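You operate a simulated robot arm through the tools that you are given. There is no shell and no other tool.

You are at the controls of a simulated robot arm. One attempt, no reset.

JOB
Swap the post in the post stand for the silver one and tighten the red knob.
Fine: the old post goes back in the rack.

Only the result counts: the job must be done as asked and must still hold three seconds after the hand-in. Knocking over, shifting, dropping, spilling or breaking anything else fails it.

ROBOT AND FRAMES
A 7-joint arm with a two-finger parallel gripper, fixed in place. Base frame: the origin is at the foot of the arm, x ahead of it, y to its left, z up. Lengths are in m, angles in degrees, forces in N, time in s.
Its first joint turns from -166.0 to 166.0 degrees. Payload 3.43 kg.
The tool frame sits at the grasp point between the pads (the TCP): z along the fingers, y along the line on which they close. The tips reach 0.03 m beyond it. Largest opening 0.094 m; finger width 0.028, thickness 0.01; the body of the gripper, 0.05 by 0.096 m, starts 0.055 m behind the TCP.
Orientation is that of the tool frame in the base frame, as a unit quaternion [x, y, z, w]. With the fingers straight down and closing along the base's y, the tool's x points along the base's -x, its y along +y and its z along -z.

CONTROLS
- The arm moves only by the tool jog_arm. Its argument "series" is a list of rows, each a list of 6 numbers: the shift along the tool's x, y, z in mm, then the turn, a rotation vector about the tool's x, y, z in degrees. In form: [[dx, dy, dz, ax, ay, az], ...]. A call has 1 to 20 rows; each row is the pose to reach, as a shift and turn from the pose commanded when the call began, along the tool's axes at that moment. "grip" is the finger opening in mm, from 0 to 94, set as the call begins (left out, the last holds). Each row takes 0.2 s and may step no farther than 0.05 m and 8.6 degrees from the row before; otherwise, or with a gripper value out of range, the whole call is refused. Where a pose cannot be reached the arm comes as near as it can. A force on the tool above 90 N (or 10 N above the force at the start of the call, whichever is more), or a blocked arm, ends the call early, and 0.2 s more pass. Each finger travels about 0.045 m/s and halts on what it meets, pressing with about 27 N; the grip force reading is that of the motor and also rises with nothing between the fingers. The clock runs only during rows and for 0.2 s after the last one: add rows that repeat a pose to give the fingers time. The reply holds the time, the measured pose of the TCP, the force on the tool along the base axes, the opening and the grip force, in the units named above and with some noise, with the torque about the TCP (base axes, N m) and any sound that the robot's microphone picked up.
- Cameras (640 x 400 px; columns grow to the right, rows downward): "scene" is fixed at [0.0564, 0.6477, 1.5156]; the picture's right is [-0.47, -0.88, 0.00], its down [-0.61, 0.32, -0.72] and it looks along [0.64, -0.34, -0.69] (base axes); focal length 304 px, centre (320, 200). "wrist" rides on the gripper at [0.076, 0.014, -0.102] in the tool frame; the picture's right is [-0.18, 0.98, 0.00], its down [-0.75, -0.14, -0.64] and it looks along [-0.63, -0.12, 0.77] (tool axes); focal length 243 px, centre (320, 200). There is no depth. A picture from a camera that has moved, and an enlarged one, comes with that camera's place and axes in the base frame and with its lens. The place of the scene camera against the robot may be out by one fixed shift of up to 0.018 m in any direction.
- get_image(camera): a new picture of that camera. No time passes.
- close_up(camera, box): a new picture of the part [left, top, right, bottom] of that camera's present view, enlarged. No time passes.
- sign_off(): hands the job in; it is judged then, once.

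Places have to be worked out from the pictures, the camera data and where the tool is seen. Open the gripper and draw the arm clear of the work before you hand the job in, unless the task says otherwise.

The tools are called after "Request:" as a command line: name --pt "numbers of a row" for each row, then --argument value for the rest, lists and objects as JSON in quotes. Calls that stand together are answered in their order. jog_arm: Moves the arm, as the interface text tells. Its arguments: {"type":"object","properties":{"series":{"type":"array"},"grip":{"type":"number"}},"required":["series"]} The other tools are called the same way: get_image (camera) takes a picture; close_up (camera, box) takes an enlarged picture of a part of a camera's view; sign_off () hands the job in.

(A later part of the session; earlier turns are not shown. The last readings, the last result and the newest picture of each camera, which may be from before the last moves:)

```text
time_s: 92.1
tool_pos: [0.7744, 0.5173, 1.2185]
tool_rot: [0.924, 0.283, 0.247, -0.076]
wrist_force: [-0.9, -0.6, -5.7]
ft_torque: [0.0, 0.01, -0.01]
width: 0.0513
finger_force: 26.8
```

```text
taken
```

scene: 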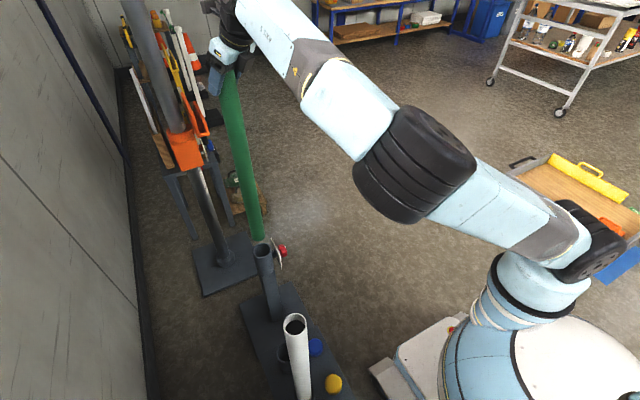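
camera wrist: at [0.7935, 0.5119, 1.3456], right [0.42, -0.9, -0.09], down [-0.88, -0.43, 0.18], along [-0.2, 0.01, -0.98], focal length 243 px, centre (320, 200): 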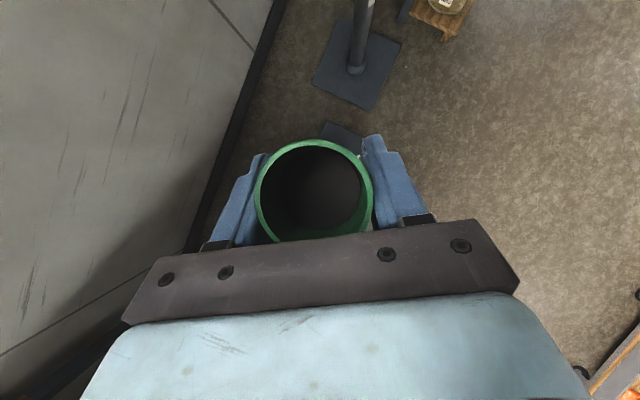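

I estimate the empty rack hole at about (0.451, 0.564, top z 0.40) from several views. I carry the post there at full height, slowly, yawing 28° left so the gripper stays clear of the white post.

Request:
jog_arm --pt "-7 -8 -4 0.5 0 -0.9" --pt "-20 -22 -12 1.4 0 -2.5" --pt "-36 -38 -21 2.4 0 -4.2" --pt "-54 -57 -31 3.6 0 -6.3" --pt "-72 -76 -42 4.8 0 -8.4" --pt "-90 -95 -52 6 0 -10.4" --pt "-108 -114 -63 7.2 0 -12.5" --pt "-126 -133 -73 8.4 0 -14.6" --pt "-144 -152 -83 9.6 0 -16.7" --pt "-162 -171 -94 10.9 0 -18.8" --pt "-178 -188 -103 11.9 0 -20.6" --pt "-192 -203 -111 12.9 0 -22.2" --pt "-202 -214 -117 13.5 0 -23.4" --pt "-209 -221 -121 14 0 -24.2" --pt "-209 -221 -121 14 0 -24.2"

Request:
get_image --camera "scene"

Request:
get_image --camera "wrist"

```text
time_s: 94.9
tool_pos: [0.5522, 0.5094, 1.2086]
tool_rot: [0.871, 0.422, 0.231, -0.096]
wrist_force: [0.5, 0.0, -5.8]
ft_torque: [0.03, 0.0, -0.04]
width: 0.051
finger_force: 27.0
stopped in row 13: the arm was blocked; the commanded pose is now the measured one
```

```text
taken
```

scene: 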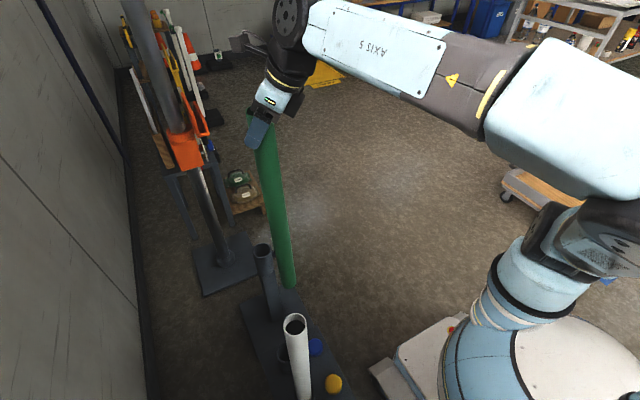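

```text
taken
camera wrist: at [0.5706, 0.5153, 1.3361], right [0.67, -0.74, -0.06], down [-0.72, -0.67, 0.19], along [-0.18, -0.08, -0.98], focal length 243 px, centre (320, 200)
```

wrist: 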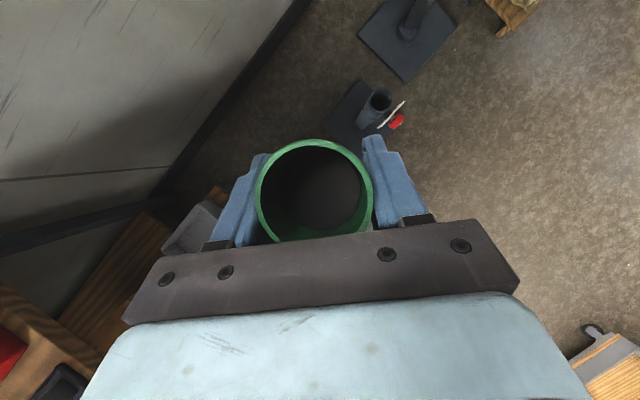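

The arm was blocked at (0.55, 0.51, 1.21), with a slight tilt. It is clear of the stand here, so I lower 15 cm, which leaves the post bottom at z≈0.49, and restore the exact upright orientation.

Request:
jog_arm --pt "-7 0 13 0.1 0.2 0.3" --pt "-18 -1 33 0.3 0.4 0.7" --pt "-31 -2 56 0.4 0.6 1.1" --pt "-45 -3 81 0.5 0.8 1.5" --pt "-58 -3 105 0.7 0.9 1.8" --pt "-68 -4 123 0.7 1 1.9" --pt "-72 -4 131 0.7 1 1.9"

Request:
get_image --camera "scene"

```text
time_s: 96.5
tool_pos: [0.5514, 0.5115, 1.0604]
tool_rot: [0.875, 0.409, 0.234, -0.111]
wrist_force: [-0.4, -0.3, -5.2]
ft_torque: [0.01, -0.02, 0.03]
width: 0.0514
finger_force: 27.3
```

```text
taken
```

scene: 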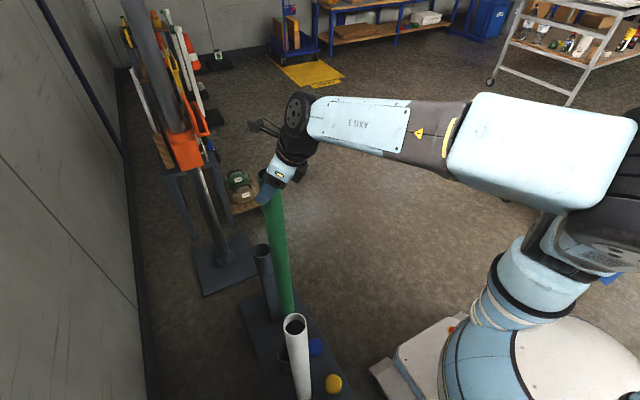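

The orientation is exact again. I move across to (0.451, 0.564), still with the bottom above the socket height.

Request:
jog_arm --pt "-3 -10 0 0 0 0" --pt "-8 -26 1 0 0 0" --pt "-13 -45 2 0 0 0" --pt "-18 -64 3 0 0 0" --pt "-24 -83 4 0 0 0" --pt "-29 -101 5 0 0 0" --pt "-31.6 -110.8 5 0 0 0" --pt "-31.6 -110.8 5 0 0 0"

Request:
get_image --camera "scene"

Request:
close_up --camera "scene" --box '[240, 290, 350, 400]'

```text
time_s: 98.5
tool_pos: [0.5113, 0.5292, 1.0359]
tool_rot: [0.897, 0.36, 0.239, -0.093]
wrist_force: [0.2, 0.2, -6.1]
ft_torque: [-0.01, 0.01, 0.0]
width: 0.0512
finger_force: 26.9
stopped in row 8: the arm was blocked; the commanded pose is now the measured one
```

```text
taken
```

scene: 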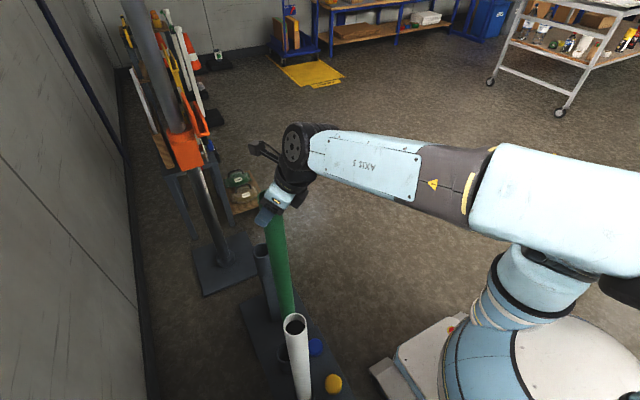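

```text
3.64 times, centred on (295, 345) of scene
camera zoom: at [0.0564, 0.6477, 1.5156], right [-0.47, -0.88, 0.0], down [-0.61, 0.32, -0.72], along [0.64, -0.34, -0.69], focal length 1105 px, centre (411, -327)
```

zoom: 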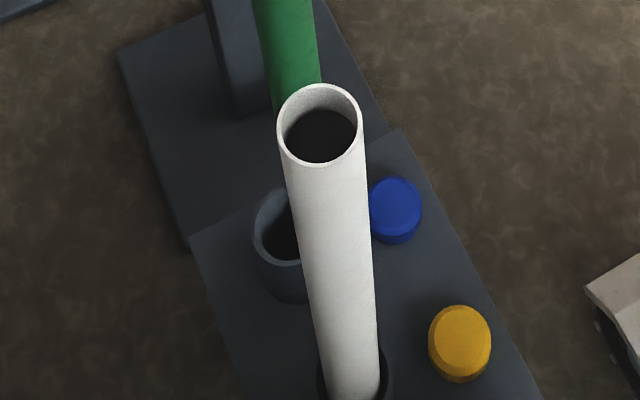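

It was blocked again, and the tool drifted in yaw, so a roll joint is at its limit turning left. I yaw the tool back to the right (30°) while moving to the hole position.

Request:
jog_arm --pt "0 0 0 -1.6 0 2.8" --pt "-2 -7 -1 -3.2 0 5.6" --pt "-5 -17 -1 -4.8 -0.1 8.5" --pt "-9 -29 -2 -6.4 -0.1 11.3" --pt "-13 -42 -3 -6.4 -0.1 11.3" --pt "-17 -55 -4 -6.4 -0.1 11.3" --pt "-20 -65 -5 -6.4 -0.1 11.3" --pt "-20.4 -67 -5 -6.4 -0.1 11.3"

Request:
get_image --camera "scene"

Request:
close_up --camera "scene" --box '[240, 290, 350, 400]'

```text
time_s: 100.3
tool_pos: [0.4505, 0.5657, 1.0282]
tool_rot: [0.932, 0.257, 0.248, -0.064]
wrist_force: [-0.4, -0.2, -5.7]
ft_torque: [-0.02, -0.01, 0.0]
width: 0.0513
finger_force: 27.1
```

```text
taken
```

scene: 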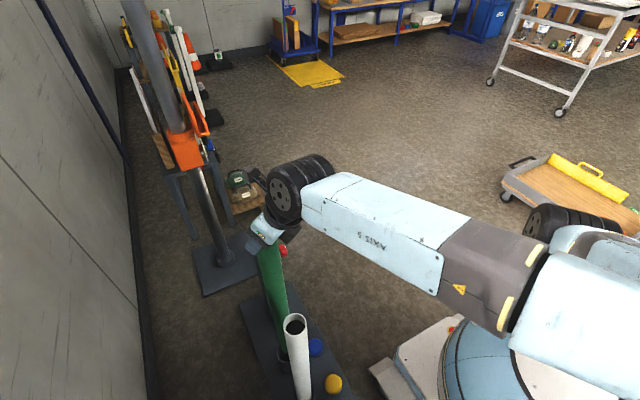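

```text
3.64 times, centred on (295, 345) of scene
camera zoom: at [0.0564, 0.6477, 1.5156], right [-0.47, -0.88, 0.0], down [-0.61, 0.32, -0.72], along [0.64, -0.34, -0.69], focal length 1105 px, centre (411, -327)
```

zoom: 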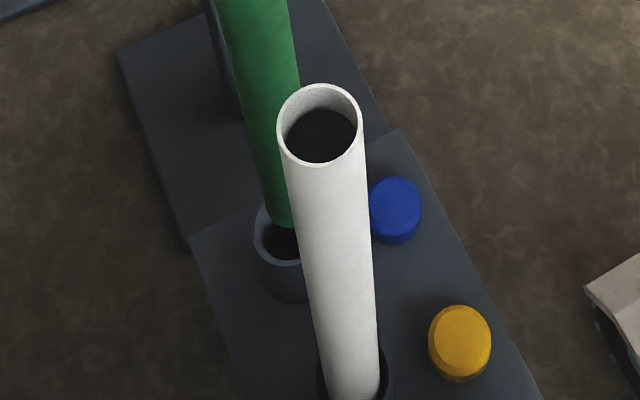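

The pose was reached and the post hangs just above the rack hole. I zoom in to check alignment.

Request:
close_up --camera "scene" --box '[255, 325, 305, 375]'

Request:
get_image --camera "wrist"

```text
8.00 times, centred on (280, 350) of scene
camera zoom: at [0.0564, 0.6477, 1.5156], right [-0.47, -0.88, 0.0], down [-0.61, 0.32, -0.72], along [0.64, -0.34, -0.69], focal length 2432 px, centre (640, -1000)
```

zoom: 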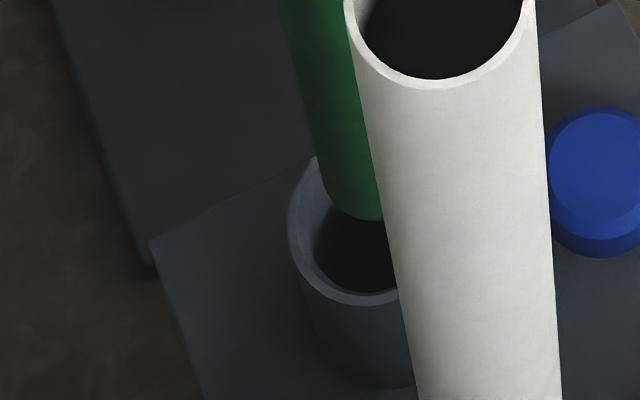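

```text
taken
camera wrist: at [0.4706, 0.56, 1.1558], right [0.37, -0.93, -0.09], down [-0.91, -0.38, 0.19], along [-0.2, 0.01, -0.98], focal length 243 px, centre (320, 200)
```

wrist: 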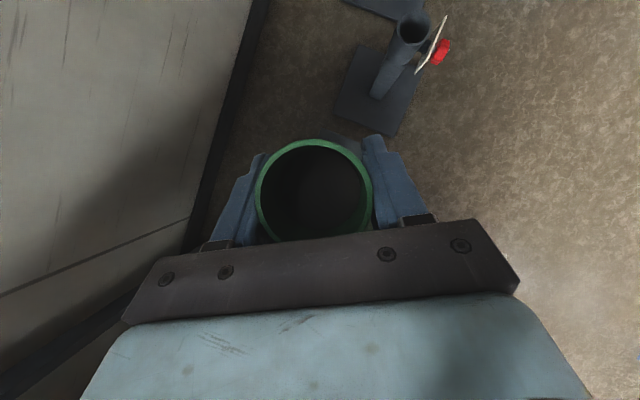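

The post bottom looks about 1 cm off towards -y, mostly because the tool orientation is off by about 0.5° from the grip moment. I correct the tilt (pitch +0.45°, roll 0.46°) and shift by (+1.5, +4) mm, then check again.

Request:
jog_arm --pt "0.5 -1 1 0.2 0.2 0.1" --pt "1.5 -2.5 2.5 0.4 0.45 0.23" --pt "2.3 -2.7 1.3 0.4 0.45 0.23" --pt "2.3 -2.7 1.3 0.4 0.45 0.23"

Request:
close_up --camera "scene" --box '[255, 325, 305, 375]'

```text
time_s: 101.3
tool_pos: [0.4495, 0.569, 1.0261]
tool_rot: [0.93, 0.258, 0.25, -0.07]
wrist_force: [-0.2, -0.3, -6.0]
ft_torque: [-0.01, -0.01, 0.02]
width: 0.0513
finger_force: 27.3
```

```text
8.00 times, centred on (280, 350) of scene
camera zoom: at [0.0564, 0.6477, 1.5156], right [-0.47, -0.88, 0.0], down [-0.61, 0.32, -0.72], along [0.64, -0.34, -0.69], focal length 2432 px, centre (640, -1000)
```

zoom: 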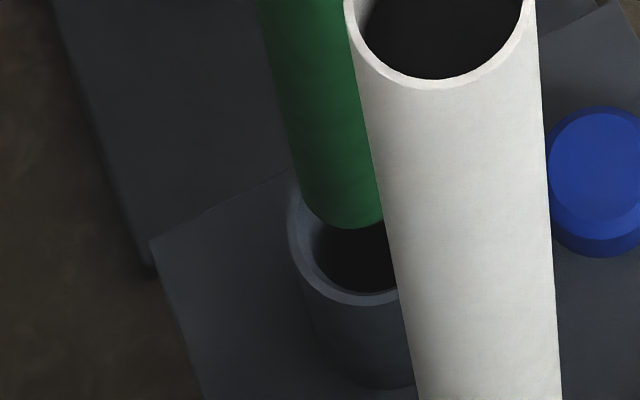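

Now the post bottom should come down at the hole centre. I descend 65 mm to just at the rim and check.

Request:
jog_arm --pt "-5 0 8.6 0 0 0" --pt "-13 0 22 0 0 0" --pt "-21 0 36 0 0 0" --pt "-28 0 48 0 0 0" --pt "-32.6 0 56 0 0 0" --pt "-32.6 0 56 0 0 0"

Request:
close_up --camera "scene" --box '[255, 325, 305, 375]'

```text
time_s: 102.7
tool_pos: [0.4473, 0.5692, 0.9659]
tool_rot: [0.93, 0.258, 0.251, -0.069]
wrist_force: [0.0, 0.2, -6.2]
ft_torque: [-0.02, 0.02, 0.03]
width: 0.0515
finger_force: 26.5
```

```text
8.00 times, centred on (280, 350) of scene
camera zoom: at [0.0564, 0.6477, 1.5156], right [-0.47, -0.88, 0.0], down [-0.61, 0.32, -0.72], along [0.64, -0.34, -0.69], focal length 2432 px, centre (640, -1000)
```

zoom: 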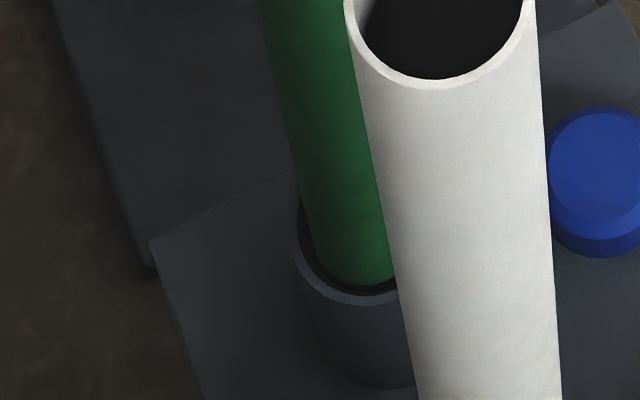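

The post end sits inside the rim circle with a gap visible all round on the visible side. I continue down in small steps, watching the force.

Request:
jog_arm --pt "-3 0 5 0 0 0" --pt "-6 0 10 0 0 0" --pt "-9 0 15 0 0 0" --pt "-12 0 20.5 0 0 0" --pt "-12 0 20.5 0 0 0"

Request:
close_up --camera "scene" --box '[255, 325, 305, 375]'

```text
time_s: 103.9
tool_pos: [0.4467, 0.5691, 0.9409]
tool_rot: [0.93, 0.258, 0.251, -0.069]
wrist_force: [0.3, 0.3, -5.5]
ft_torque: [0.03, -0.01, 0.01]
width: 0.0512
finger_force: 26.7
```

```text
8.00 times, centred on (280, 350) of scene
camera zoom: at [0.0564, 0.6477, 1.5156], right [-0.47, -0.88, 0.0], down [-0.61, 0.32, -0.72], along [0.64, -0.34, -0.69], focal length 2432 px, centre (640, -1000)
```

zoom: 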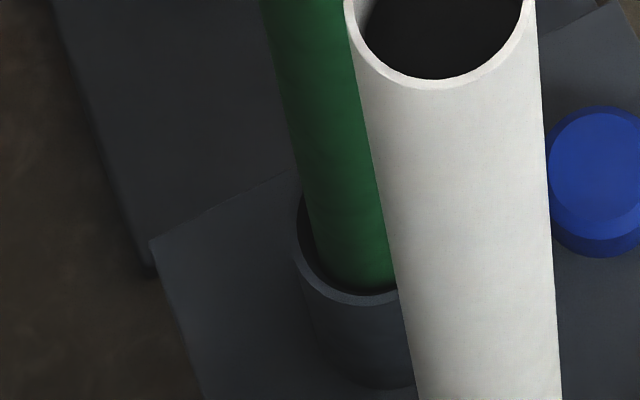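

It is inside the socket with no contact force. I nudge 2 mm in +x to re-centre and lower further in small steps.

Request:
jog_arm --pt "0 1 5 0 0 0" --pt "-3 1 10 0 0 0" --pt "-6 1 14 0 0 0" --pt "-8.5 1 18 0 0 0" --pt "-11 1 22.5 0 0 0" --pt "-13.5 1 27 0 0 0" --pt "-16 1 31 0 0 0" --pt "-18.5 1 35 0 0 0"

```text
time_s: 105.7
tool_pos: [0.45, 0.5673, 0.9007]
tool_rot: [0.93, 0.258, 0.251, -0.07]
wrist_force: [0.8, 0.0, -6.2]
ft_torque: [0.0, 0.01, -0.02]
width: 0.0513
finger_force: 26.8
```

Still free. I lower another 30 mm in 3-4 mm steps.

Request:
jog_arm --pt "-2 0 3.5 0 0 0" --pt "-4 0 7 0 0 0" --pt "-6 0 10.4 0 0 0" --pt "-8 0 13.8 0 0 0" --pt "-10 0 17.3 0 0 0" --pt "-12 0 20.7 0 0 0" --pt "-14 0 24.2 0 0 0" --pt "-15 0 26 0 0 0"

```text
time_s: 107.5
tool_pos: [0.451, 0.5695, 0.871]
tool_rot: [0.93, 0.258, 0.252, -0.069]
wrist_force: [-0.1, -0.7, -6.8]
ft_torque: [0.0, 0.0, 0.0]
width: 0.0513
finger_force: 26.5
```

Still no contact at TCP z=0.871. I continue down another 24 mm in small steps.

Request:
jog_arm --pt "-1.5 0 2.6 0 0 0" --pt "-3 0 5.2 0 0 0" --pt "-4.5 0 7.8 0 0 0" --pt "-6 0 10.4 0 0 0" --pt "-7.5 0 13 0 0 0" --pt "-9 0 15.6 0 0 0" --pt "-10.5 0 18.2 0 0 0" --pt "-12 0 20.8 0 0 0"

Request:
get_image --camera "scene"

```text
time_s: 109.3
tool_pos: [0.4484, 0.5692, 0.8506]
tool_rot: [0.93, 0.257, 0.252, -0.07]
wrist_force: [-1.1, 1.9, 37.5]
ft_torque: [-0.28, 0.54, -0.01]
width: 0.0512
finger_force: 26.6
```

```text
taken
```

scene: 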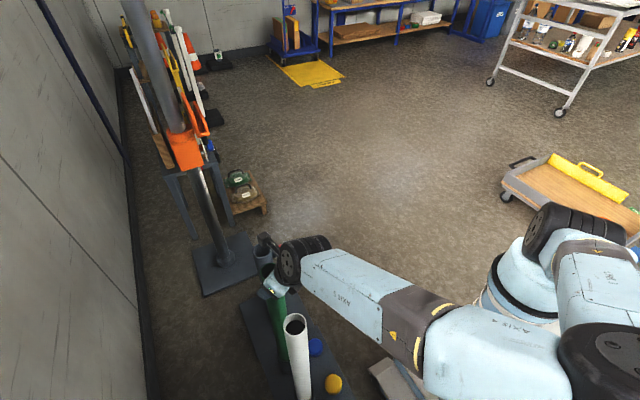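

Contact at 37 N: the post is seated on the socket floor. I ease up 4 mm to unload and then open the fingers.

Request:
jog_arm --pt "1 0 -1.7 0 0 0" --pt "2 0 -3.4 0 0 0"

Request:
jog_arm --pt "0 0 0 0 0 0" --pt "0 0 0 0 0 0" --pt "0 0 0 0 0 0" --pt "0 0 0 0 0 0" --grip 94

Request:
get_image --camera "wrist"

```text
time_s: 109.9
tool_pos: [0.4489, 0.5683, 0.8503]
tool_rot: [0.931, 0.258, 0.249, -0.068]
wrist_force: [0.1, 1.6, -1.8]
ft_torque: [0.22, -0.36, 0.0]
width: 0.0512
finger_force: 26.8
```

```text
time_s: 110.9
tool_pos: [0.4489, 0.5675, 0.8516]
tool_rot: [0.93, 0.258, 0.252, -0.069]
wrist_force: [0.4, -0.4, -0.5]
ft_torque: [0.01, 0.04, -0.02]
width: 0.0944
finger_force: 0.1
```

```text
taken
camera wrist: at [0.4683, 0.5615, 0.9792], right [0.37, -0.92, -0.09], down [-0.91, -0.38, 0.18], along [-0.2, 0.02, -0.98], focal length 243 px, centre (320, 200)
```

wrist: 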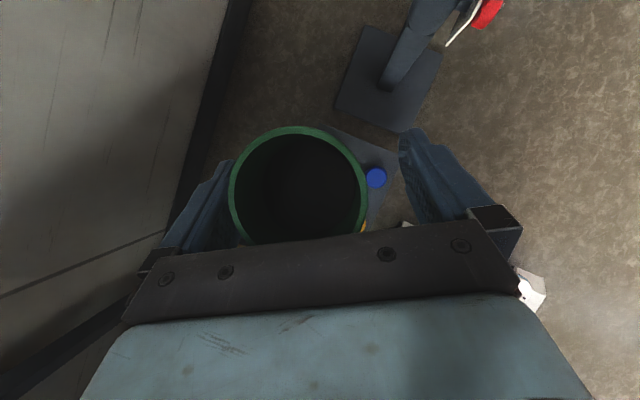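

Released. The post rests upright in its socket, leaning about 5 mm within the play. I centre the fingers on it and rise straight up until clear.

Request:
jog_arm --pt "0 -5.5 0 0 0 0" --pt "5 -5.5 -8.6 0 0 0" --pt "15 -5.5 -26 0 0 0" --pt "27 -5.5 -47 0 0 0" --pt "40 -5.5 -69 0 0 0" --pt "52 -5.5 -90 0 0 0" --pt "65 -5.5 -112 0 0 0"

Request:
get_image --camera "wrist"

Request:
get_image --camera "scene"

```text
time_s: 112.5
tool_pos: [0.4457, 0.5737, 0.9818]
tool_rot: [0.931, 0.257, 0.251, -0.069]
wrist_force: [1.1, 0.3, -1.0]
ft_torque: [0.0, 0.0, -0.03]
width: 0.0938
finger_force: 0.0
```

```text
taken
camera wrist: at [0.4656, 0.5667, 1.1086], right [0.37, -0.92, -0.09], down [-0.91, -0.38, 0.18], along [-0.2, 0.02, -0.98], focal length 243 px, centre (320, 200)
```

wrist: 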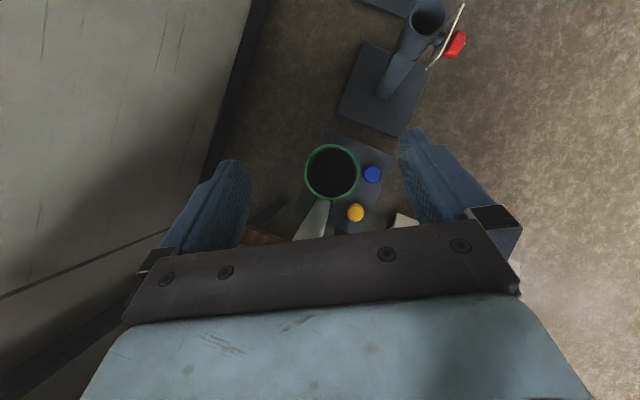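

```text
taken
```

scene: 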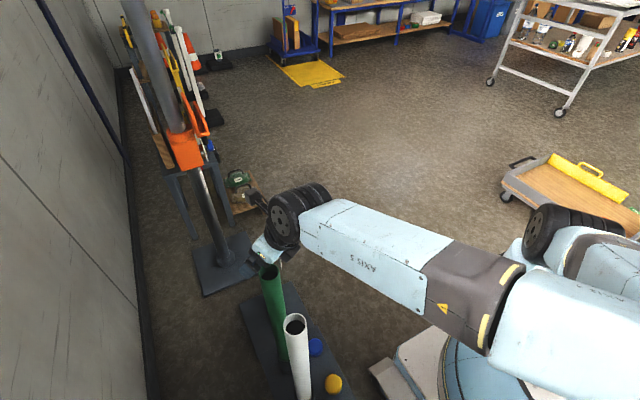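

The green post stands in the rack, with its top at about (0.449, 0.570, 0.885). I go above the white post at about (0.305, 0.565), keeping the same orientation.

Request:
jog_arm --pt "-5 -4 -20 0 0 0" --pt "-20 -14 -36 0 0 0" --pt "-40 -28 -54 0 0 0" --pt "-58 -42 -70 0 0 0" --pt "-76 -55 -85 0 0 0" --pt "-92 -67 -100 0 0 0"

Request:
get_image --camera "wrist"

Request:
get_image --camera "scene"

```text
time_s: 113.6
tool_pos: [0.4591, 0.5253, 1.0075]
tool_rot: [0.953, 0.168, 0.248, -0.049]
wrist_force: [0.7, 0.1, -0.2]
ft_torque: [-0.01, 0.0, -0.02]
width: 0.0939
finger_force: 0.1
stopped in row 5: the arm was blocked; the commanded pose is now the measured one
```

```text
taken
camera wrist: at [0.479, 0.5147, 1.1347], right [0.19, -0.98, -0.1], down [-0.96, -0.2, 0.19], along [-0.21, 0.06, -0.98], focal length 243 px, centre (320, 200)
```

wrist: 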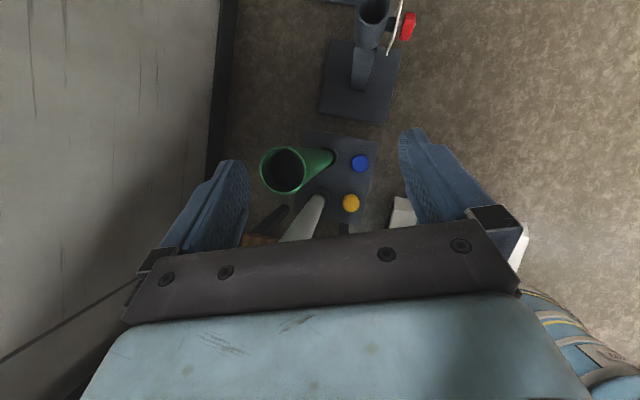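

```text
taken
```

scene: 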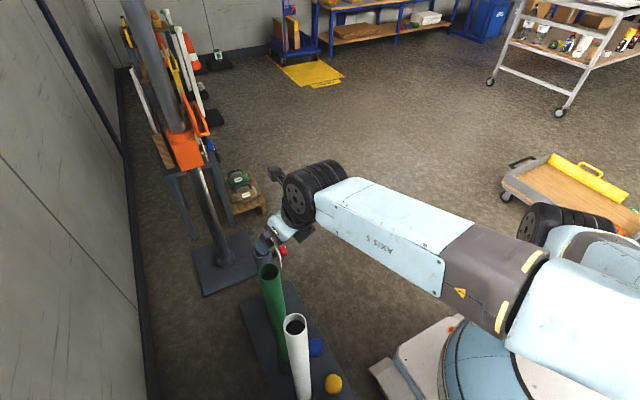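

Blocked again by the same roll limit, so the tool's roll is at one end of its range. The middle of the range is the flipped roll (camera on the inner side). I back away and roll the tool about its own axis towards that.

Request:
jog_arm --pt "0 22 -21 0 0 0" --pt "0 43 -42 0 0 0" --pt "0 65 -62 0 0 0" --pt "0 86 -83 0 0 0" --pt "0 108 -104 0 0 0" --pt "0 108 -104 0 0 8.5" --pt "0 108 -104 0 0 17" --pt "0 108 -104 0 0 25.5" --pt "0 108 -104 0 0 34" --pt "0 108 -104 0 0 42.5" --pt "0 108 -104 0 0 51" --pt "0 108 -104 0 0 59.5" --pt "0 108 -104 0 0 68" --pt "0 108 -104 0 0 76.5" --pt "0 108 -104 0 0 85" --pt "0 108 -104 0 0 93.5" --pt "0 108 -104 0 0 102" --pt "0 108 -104 0 0 110.5" --pt "0 108 -104 0 0 119" --pt "0 108 -104 0 0 127.5"

Request:
get_image --camera "scene"

```text
time_s: 114.6
tool_pos: [0.5056, 0.392, 1.0692]
tool_rot: [0.955, 0.104, 0.277, 0.012]
wrist_force: [1.1, 0.8, 0.2]
ft_torque: [-0.04, -0.02, -0.01]
width: 0.0941
finger_force: 0.0
stopped in row 5: the arm was blocked; the commanded pose is now the measured one
```

```text
taken
```

scene: 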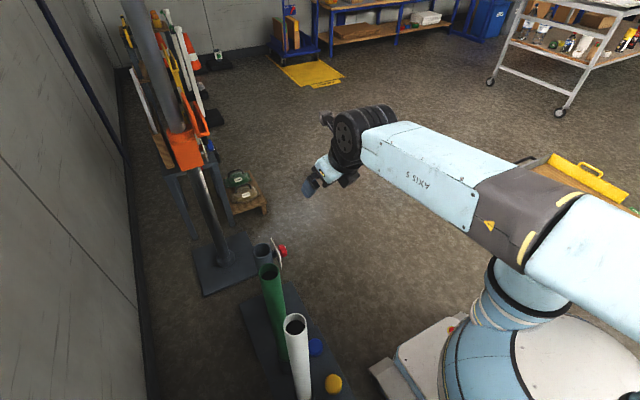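

It drifted again near the limit, but it is clear of everything. Now I roll in place in the freeing direction.

Request:
jog_arm --pt "0 0 0 0 0 8" --pt "0 0 0 0 0 16" --pt "0 0 0 0 0 24" --pt "0 0 0 0 0 32" --pt "0 0 0 0 0 40" --pt "0 0 0 0 0 48"

Request:
get_image --camera "scene"

```text
time_s: 116.0
tool_pos: [0.5009, 0.388, 1.0737]
tool_rot: [0.915, -0.293, 0.255, -0.109]
wrist_force: [0.9, -0.3, 0.0]
ft_torque: [0.0, 0.0, 0.02]
width: 0.094
finger_force: 0.0
```

```text
taken
```

scene: 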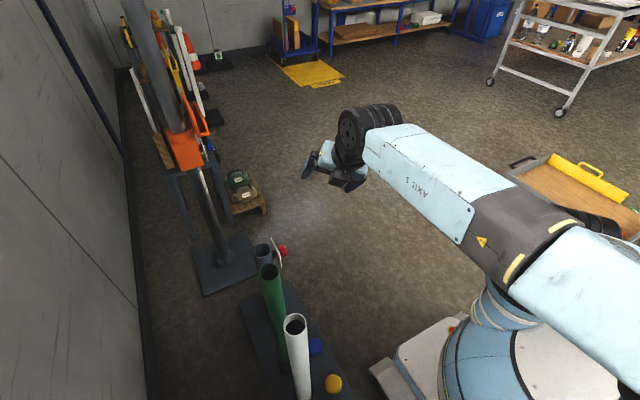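

The roll works in this direction. I continue to the flipped orientation: tool pointing outward at yaw 45°, 60° down, camera on the inner side.

Request:
jog_arm --pt "1 2 -3 -0.8 -1.6 8" --pt "2 4 -6 -1.6 -3.2 15.9" --pt "4 5 -9 -2.4 -4.8 23.9" --pt "5 7 -12 -3.2 -6.5 31.9" --pt "6 9 -14 -4 -8.1 39.8" --pt "7 11 -17 -4.8 -9.7 47.8" --pt "9 12 -20 -5.6 -11.3 55.8" --pt "10 14 -23 -6.4 -12.9 63.7" --pt "11 16 -26 -7.2 -14.5 71.7" --pt "12 18 -29 -8 -16.2 79.7" --pt "14 19 -32 -8.8 -17.8 87.6" --pt "15 21 -35 -9.6 -19.4 95.6" --pt "16 23 -37 -10.4 -21 103.6"

Request:
get_image --camera "scene"

Request:
get_image --camera "wrist"

```text
time_s: 119.0
tool_pos: [0.5015, 0.3371, 1.0961]
tool_rot: [-0.341, 0.903, 0.024, 0.262]
wrist_force: [0.5, 0.3, -0.2]
ft_torque: [0.03, 0.0, -0.03]
width: 0.0941
finger_force: 0.0
stopped in row 13: the arm was blocked; the commanded pose is now the measured one
```

```text
taken
```

scene: 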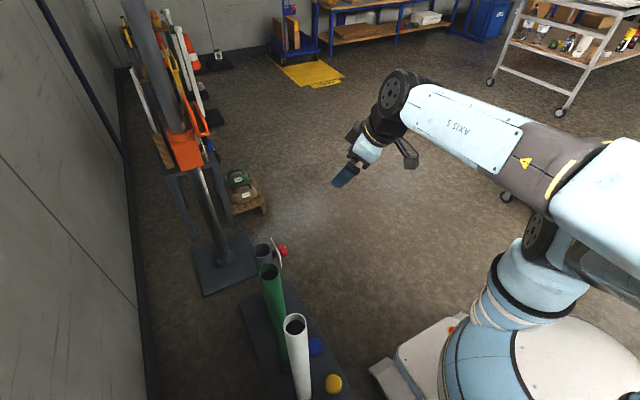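

```text
taken
camera wrist: at [0.3973, 0.2768, 1.1467], right [-0.5, 0.86, -0.04], down [0.27, 0.2, 0.94], along [0.82, 0.46, -0.34], focal length 243 px, centre (320, 200)
```

wrist: 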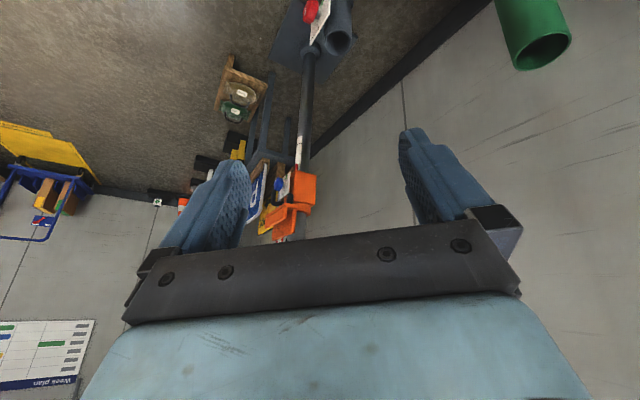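

It is almost in the flipped orientation but contorted again. I reset to an easy posture, tool-down and forward at (0.65, 0.25, 1.0) with the flipped roll, before heading to the white post.

Request:
jog_arm --pt "1 -25 22 -0.6 5.1 2.7" --pt "2 -49 44 -1.3 10.1 5.3" --pt "3 -74 66 -2 15.2 8" --pt "3 -99 88 -2.6 20.3 10.7" --pt "4 -123 110 -3.3 25.3 13.3" --pt "5 -148 132 -3.9 30.4 16"

Request:
get_image --camera "scene"

```text
time_s: 120.4
tool_pos: [0.6499, 0.2511, 1.0001]
tool_rot: [-0.218, 0.976, 0.003, -0.001]
wrist_force: [0.5, 1.2, 0.4]
ft_torque: [0.0, -0.07, 0.0]
width: 0.0941
finger_force: 0.0
```

```text
taken
```

scene: 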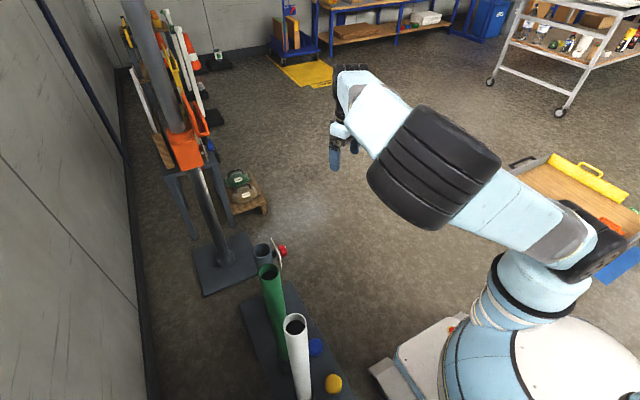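

Good posture. I move tool-down towards the white post at (0.35, 0.45, 1.10), turning with the arm's azimuth.

Request:
jog_arm --pt "21 34 -11 0 0 -3.3" --pt "41 69 -22 0 0 -6.7" --pt "62 103 -33 0 0 -10" --pt "83 137 -44 0 0 -13.3" --pt "104 171 -56 0 0 -16.7" --pt "124 206 -67 0 0 -20" --pt "145 240 -78 0 0 -23.3" --pt "166 274 -89 0 0 -26.7" --pt "186 309 -100 0 0 -30"

Request:
get_image --camera "scene"

Request:
get_image --camera "wrist"

```text
time_s: 122.6
tool_pos: [0.3835, 0.4476, 1.0938]
tool_rot: [-0.441, 0.897, 0.004, -0.007]
wrist_force: [-0.1, 1.2, -0.3]
ft_torque: [-0.01, 0.02, -0.03]
width: 0.0939
finger_force: 0.1
stopped in row 9: the arm was blocked; the commanded pose is now the measured one
```

```text
taken
```

scene: 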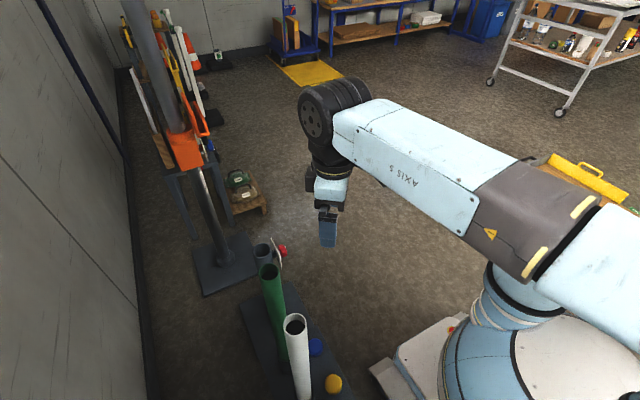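

```text
taken
camera wrist: at [0.3275, 0.3943, 1.1986], right [-0.67, 0.75, 0.01], down [0.58, 0.51, 0.63], along [0.47, 0.43, -0.77], focal length 243 px, centre (320, 200)
```

wrist: 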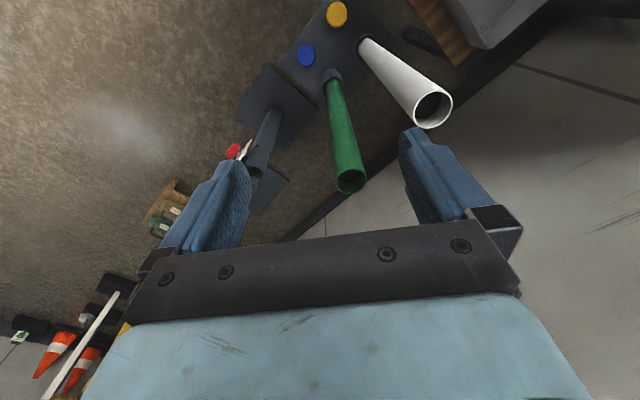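

It was blocked again near here, while passing close to an elbow-over-base posture where the joints must move fast. I try the same move much more slowly (7 mm per row).

Request:
jog_arm --pt "-2 7 2 0 0 0" --pt "-4 13 4 0 0 0" --pt "-7 20 7 0 0 0" --pt "-9 27 9 0 0 0" --pt "-11 33 11 0 0 0" --pt "-13 40 13 0 0 0" --pt "-16 47 15 0 0 0" --pt "-18 53 18 0 0 0" --pt "-20 60 20 0 0 0" --pt "-22 67 22 0 0 0" --pt "-25 73 24 0 0 0" --pt "-27 80 26 0 0 0" --pt "-29 87 29 0 0 0" --pt "-31 94 31 0 0 0" --pt "-34 100 33 0 0 0" --pt "-36 107 35 0 0 0" --pt "-38 114 37 0 0 0" --pt "-40 120 40 0 0 0" --pt "-43 127 42 0 0 0" --pt "-45 134 44 0 0 0"

Request:
get_image --camera "scene"

Request:
get_image --camera "wrist"

```text
time_s: 127.0
tool_pos: [0.3433, 0.5501, 1.0626]
tool_rot: [-0.415, 0.91, 0.022, -0.013]
wrist_force: [0.0, -0.3, 0.1]
ft_torque: [-0.02, 0.04, -0.02]
width: 0.0941
finger_force: 0.0
stopped in row 20: the arm was blocked; the commanded pose is now the measured one
```

```text
taken
```

scene: 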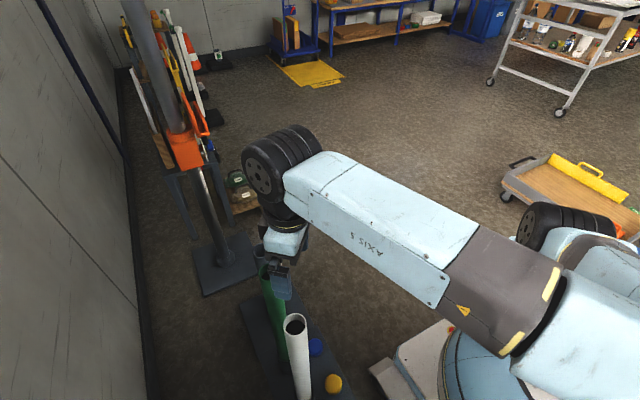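

```text
taken
camera wrist: at [0.2863, 0.4971, 1.1666], right [-0.62, 0.78, 0.05], down [0.63, 0.46, 0.63], along [0.47, 0.42, -0.77], focal length 243 px, centre (320, 200)
```

wrist: 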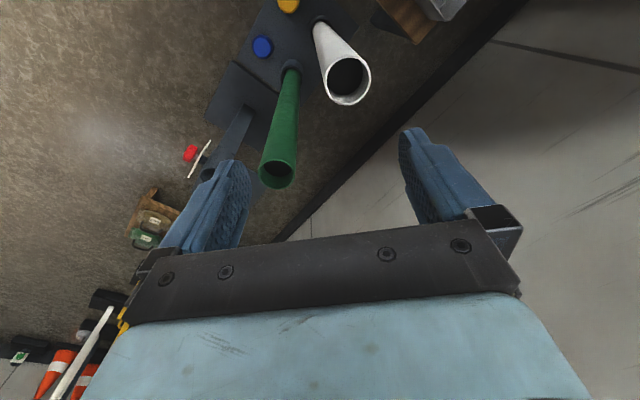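

It went almost all the way but something physically limits the fold on this side. I go up high over the rack, as in the starting pose, and try coming down vertically on the white post with the original roll (x=-X).

Request:
jog_arm --pt "6 1 -19 0.2 -0.1 4.1" --pt "11 2 -38 0.4 -0.2 8.2" --pt "17 3 -57 0.6 -0.4 12.2" --pt "22 4 -77 0.9 -0.5 16.3" --pt "28 5 -96 1.1 -0.6 20.4" --pt "33 6 -115 1.3 -0.8 24.5" --pt "39 7 -134 1.5 -0.9 28.6" --pt "45 8 -153 1.7 -1 32.7" --pt "50 9 -172 2 -1.1 36.8" --pt "56 9 -192 2.2 -1.2 40.8" --pt "61 10 -211 2.4 -1.4 44.9" --pt "67 11 -230 2.6 -1.5 49"

Request:
get_image --camera "scene"

Request:
get_image --camera "wrist"

```text
time_s: 129.6
tool_pos: [0.3321, 0.3943, 1.2378]
tool_rot: [-0.024, 1.0, -0.002, 0.018]
wrist_force: [0.6, -0.8, -0.1]
ft_torque: [0.01, 0.01, 0.01]
width: 0.0941
finger_force: 0.0
out of reach, approached as far as the arm can: row 8, 9, 10, 11, 12
```

```text
taken
```

scene: 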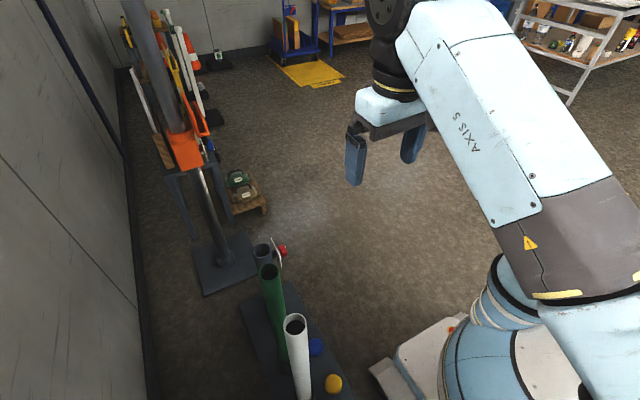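

```text
taken
camera wrist: at [0.2517, 0.4031, 1.3395], right [0.14, 0.99, 0.0], down [0.74, -0.1, 0.67], along [0.66, -0.09, -0.74], focal length 243 px, centre (320, 200)
```

wrist: 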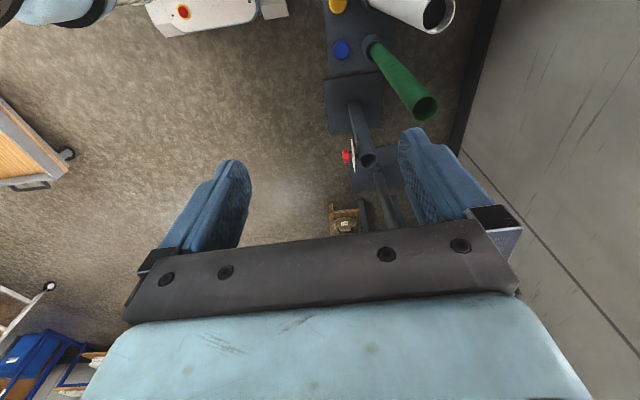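

The elbow is on the bad (low-left) branch. Rolling the other way swings the elbow to the right, so I do that at a more extended position: roll -112° while moving to about (0.45, 0.35, 1.15).

Request:
jog_arm --pt "-9 -3 6 0 0 -8" --pt "-17 -6 13 0 0 -16" --pt "-26 -9 19 0 0 -24" --pt "-34 -11 26 0 0 -32" --pt "-43 -14 32 0 0 -40" --pt "-51 -17 39 0 0 -48" --pt "-60 -20 45 0 0 -56" --pt "-69 -23 51 0 0 -64" --pt "-77 -26 58 0 0 -72" --pt "-86 -29 64 0 0 -80" --pt "-94 -31 71 0 0 -88" --pt "-103 -34 77 0 0 -96" --pt "-111 -37 84 0 0 -104" --pt "-120 -40 90 0 0 -112"

Request:
get_image --camera "scene"

```text
time_s: 131.8
tool_pos: [0.4189, 0.3845, 1.1551]
tool_rot: [-0.609, 0.789, -0.082, 0.003]
wrist_force: [0.5, 0.6, -0.2]
ft_torque: [0.01, 0.01, -0.01]
width: 0.0942
finger_force: 0.0
stopped in row 10: the arm was blocked; the commanded pose is now the measured one
```

```text
taken
```

scene: 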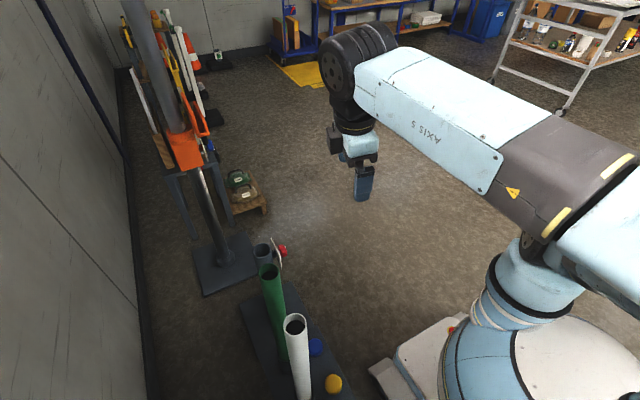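

It was blocked again while folded. I go back to the extended posture at (0.68, 0.20, 1.0) and finish the roll there, where the elbow is free.

Request:
jog_arm --pt "10 -28 20 0 0 0" --pt "19 -55 41 0 0 0" --pt "29 -83 61 -0.5 -0.8 -4.5" --pt "38 -110 82 -1 -1.6 -8.9" --pt "48 -138 102 -1.5 -2.5 -13.4" --pt "57 -165 122 -2 -3.3 -17.8" --pt "67 -193 143 -2.6 -4.1 -22.3" --pt "76 -220 163 -3.1 -4.9 -26.8" --pt "86 -248 184 -3.6 -5.7 -31.2" --pt "95 -275 204 -4.1 -6.6 -35.7" --pt "95 -275 204 -5.1 -8.2 -44.6"

Request:
get_image --camera "scene"

```text
refused: row 11 steps farther than a row can; nothing moved
```

```text
taken
```

scene: 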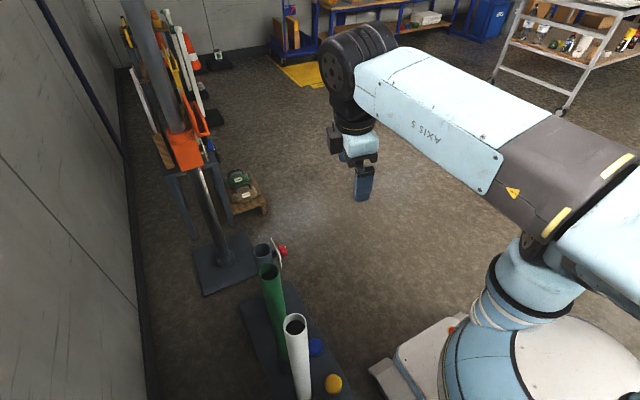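

The last step was slightly too large, so I split it and repeat.

Request:
jog_arm --pt "10 -28 20 0 0 0" --pt "19 -55 41 0 0 0" --pt "29 -83 61 -0.5 -0.8 -4.5" --pt "38 -110 82 -1 -1.6 -8.9" --pt "48 -138 102 -1.5 -2.5 -13.4" --pt "57 -165 122 -2 -3.3 -17.8" --pt "67 -193 143 -2.6 -4.1 -22.3" --pt "76 -220 163 -3.1 -4.9 -26.8" --pt "86 -248 184 -3.6 -5.7 -31.2" --pt "95 -275 204 -4.1 -6.6 -35.7" --pt "95 -275 204 -4.6 -7.4 -40.2" --pt "95 -275 204 -5.1 -8.2 -44.6"

Request:
get_image --camera "scene"

```text
time_s: 134.4
tool_pos: [0.6743, 0.1988, 1.0035]
tool_rot: [0.868, -0.497, 0.0, -0.005]
wrist_force: [-0.5, -0.5, 0.7]
ft_torque: [0.01, 0.02, -0.03]
width: 0.0943
finger_force: 0.1
```

```text
taken
```

scene: 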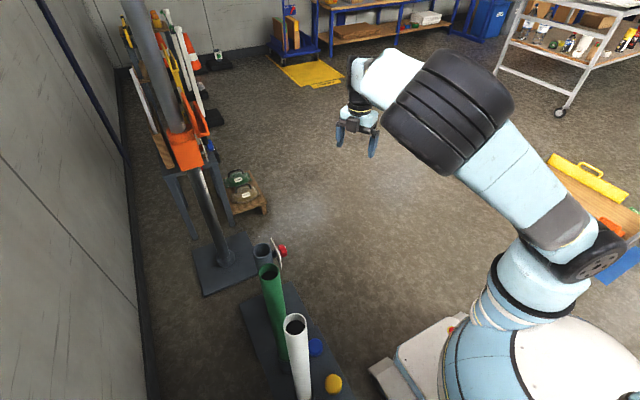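

The posture is extended and free. For the white post I'll approach from the +x side (tool pointing to yaw 150°, 60° down), which keeps the wrist further from the base. I move slowly to (0.45, 0.40, 1.10) in that orientation.

Request:
jog_arm --pt "-20 7 -7 -0.6 -2.1 -2.1" --pt "-41 13 -14 -1.1 -4.2 -4.1" --pt "-61 20 -21 -1.7 -6.3 -6.2" --pt "-82 26 -29 -2.2 -8.4 -8.3" --pt "-102 33 -36 -2.8 -10.5 -10.3" --pt "-123 39 -43 -3.3 -12.6 -12.4" --pt "-143 46 -50 -3.9 -14.6 -14.5" --pt "-164 52 -57 -4.5 -16.7 -16.5" --pt "-184 59 -64 -5 -18.8 -18.6" --pt "-205 65 -71 -5.6 -20.9 -20.6" --pt "-225 72 -79 -6.1 -23 -22.7" --pt "-246 78 -86 -6.7 -25.1 -24.8" --pt "-266 85 -93 -7.2 -27.2 -26.8" --pt "-287 91 -100 -7.8 -29.3 -28.9"

Request:
get_image --camera "scene"

Request:
get_image --camera "wrist"

```text
time_s: 137.4
tool_pos: [0.4515, 0.4001, 1.1033]
tool_rot: [0.933, -0.25, -0.249, -0.07]
wrist_force: [0.4, 0.3, -0.8]
ft_torque: [-0.02, 0.01, 0.04]
width: 0.0941
finger_force: 0.1
```

```text
taken
```

scene: 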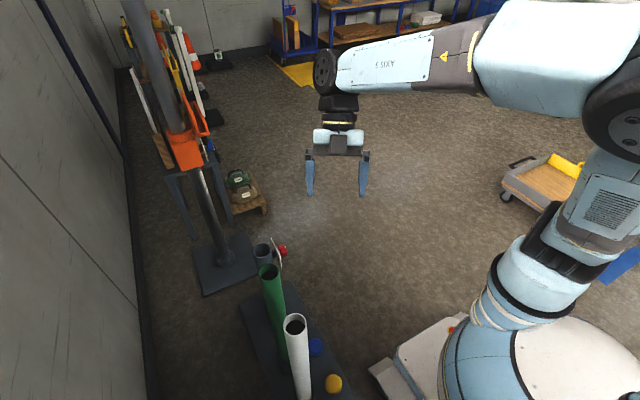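

```text
taken
camera wrist: at [0.5443, 0.3277, 1.154], right [-0.63, -0.77, 0.09], down [-0.22, 0.28, 0.93], along [-0.75, 0.57, -0.35], focal length 243 px, centre (320, 200)
```

wrist: 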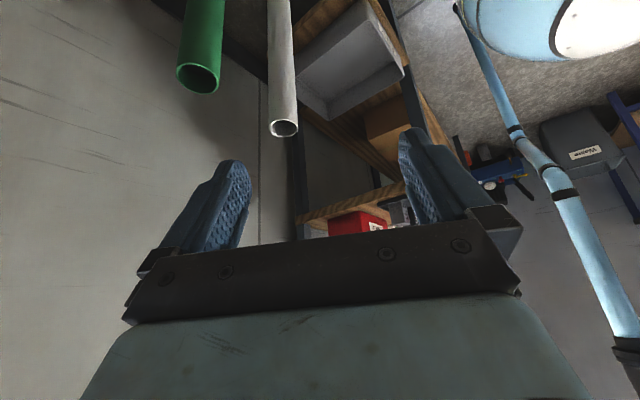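

Excellent: that pose was reached cleanly and the camera sees both posts. The white rim centre is at about (0.308, 0.568, 0.899). I move slowly to the pre-grasp 12 cm back along the tool axis.

Request:
jog_arm --pt "-7 -7 18 0 0 0" --pt "-13 -14 36 0 0 0" --pt "-20 -22 54 0 0 0" --pt "-27 -29 72 0 0 0" --pt "-33 -36 90 0 0 0" --pt "-40 -43 108 0 0 0" --pt "-46 -50 127 0 0 0" --pt "-53 -58 145 0 0 0" --pt "-60 -65 163 0 0 0" --pt "-66 -72 181 0 0 0"

Request:
get_image --camera "scene"

Request:
get_image --camera "wrist"

```text
time_s: 139.6
tool_pos: [0.3585, 0.538, 0.9807]
tool_rot: [0.934, -0.249, -0.248, -0.07]
wrist_force: [0.3, 0.2, 0.2]
ft_torque: [-0.02, -0.02, 0.0]
width: 0.0941
finger_force: 0.1
```

```text
taken
```

scene: 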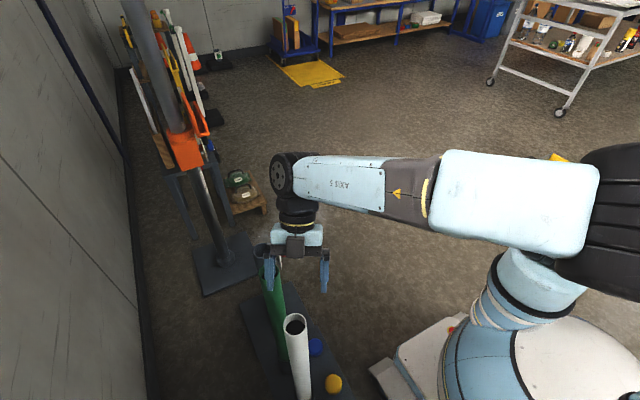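

```text
taken
camera wrist: at [0.4532, 0.4642, 1.0319], right [-0.63, -0.77, 0.09], down [-0.22, 0.28, 0.93], along [-0.74, 0.57, -0.35], focal length 243 px, centre (320, 200)
```

wrist: 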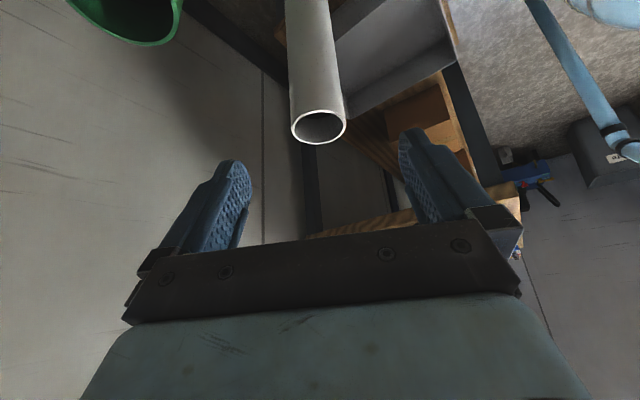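

The rim centre is now at (0.306, 0.571, 0.895), on the tool axis to within 3 mm. I advance 13 cm along the tool axis to straddle it.

Request:
jog_arm --pt "1 -3 20 0 0 0" --pt "2 -3 45 0 0 0" --pt "3 -3 70 0 0 0" --pt "3 -3 92 0 0 0" --pt "4 -3 112 0 0 0" --pt "4 -3 130 0 0 0"

Request:
get_image --camera "scene"

Request:
get_image --camera "wrist"

```text
time_s: 141.0
tool_pos: [0.308, 0.5725, 0.8646]
tool_rot: [0.933, -0.25, -0.249, -0.07]
wrist_force: [-0.5, 0.3, 0.4]
ft_torque: [0.0, 0.01, 0.02]
width: 0.0939
finger_force: 0.0
```

```text
taken
```

scene: 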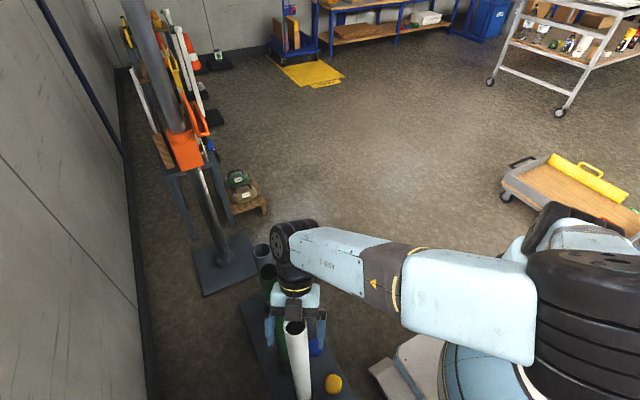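

```text
taken
camera wrist: at [0.4017, 0.4984, 0.9157], right [-0.63, -0.77, 0.09], down [-0.22, 0.28, 0.93], along [-0.74, 0.57, -0.35], focal length 243 px, centre (320, 200)
```

wrist: 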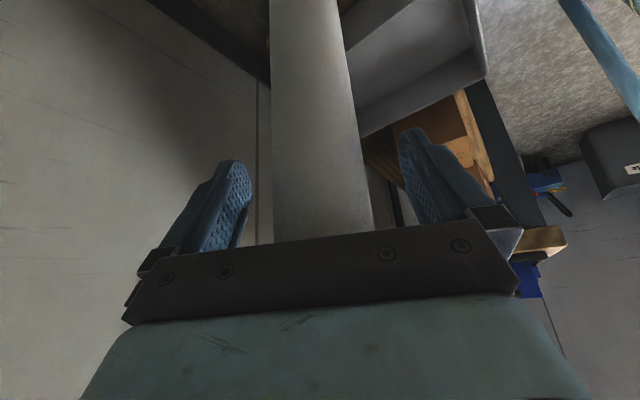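

The white post is centred between the fingers. I close on it.

Request:
jog_arm --pt "0 0 0 0 0 0" --pt "0 0 0 0 0 0" --pt "0 0 0 0 0 0" --pt "0 0 0 0 0 0" --pt "0 0 0 0 0 0" --grip 0

Request:
close_up --camera "scene" --box '[240, 290, 350, 400]'

```text
time_s: 142.2
tool_pos: [0.3085, 0.5727, 0.8646]
tool_rot: [0.933, -0.249, -0.25, -0.07]
wrist_force: [-0.5, 0.2, 0.4]
ft_torque: [0.25, -0.16, -0.02]
width: 0.0517
finger_force: 26.7
```

```text
3.64 times, centred on (295, 345) of scene
camera zoom: at [0.0564, 0.6477, 1.5156], right [-0.47, -0.88, 0.0], down [-0.61, 0.32, -0.72], along [0.64, -0.34, -0.69], focal length 1105 px, centre (411, -327)
```

zoom: 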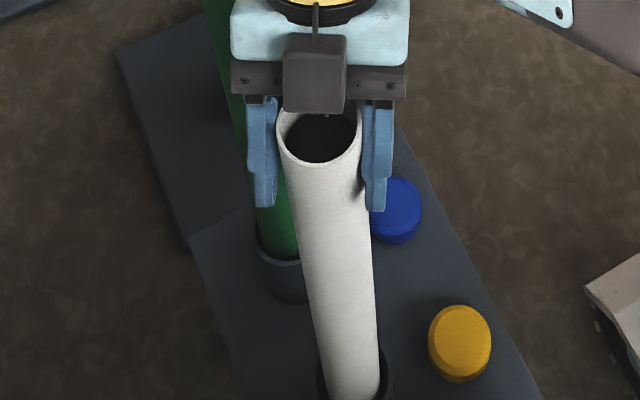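

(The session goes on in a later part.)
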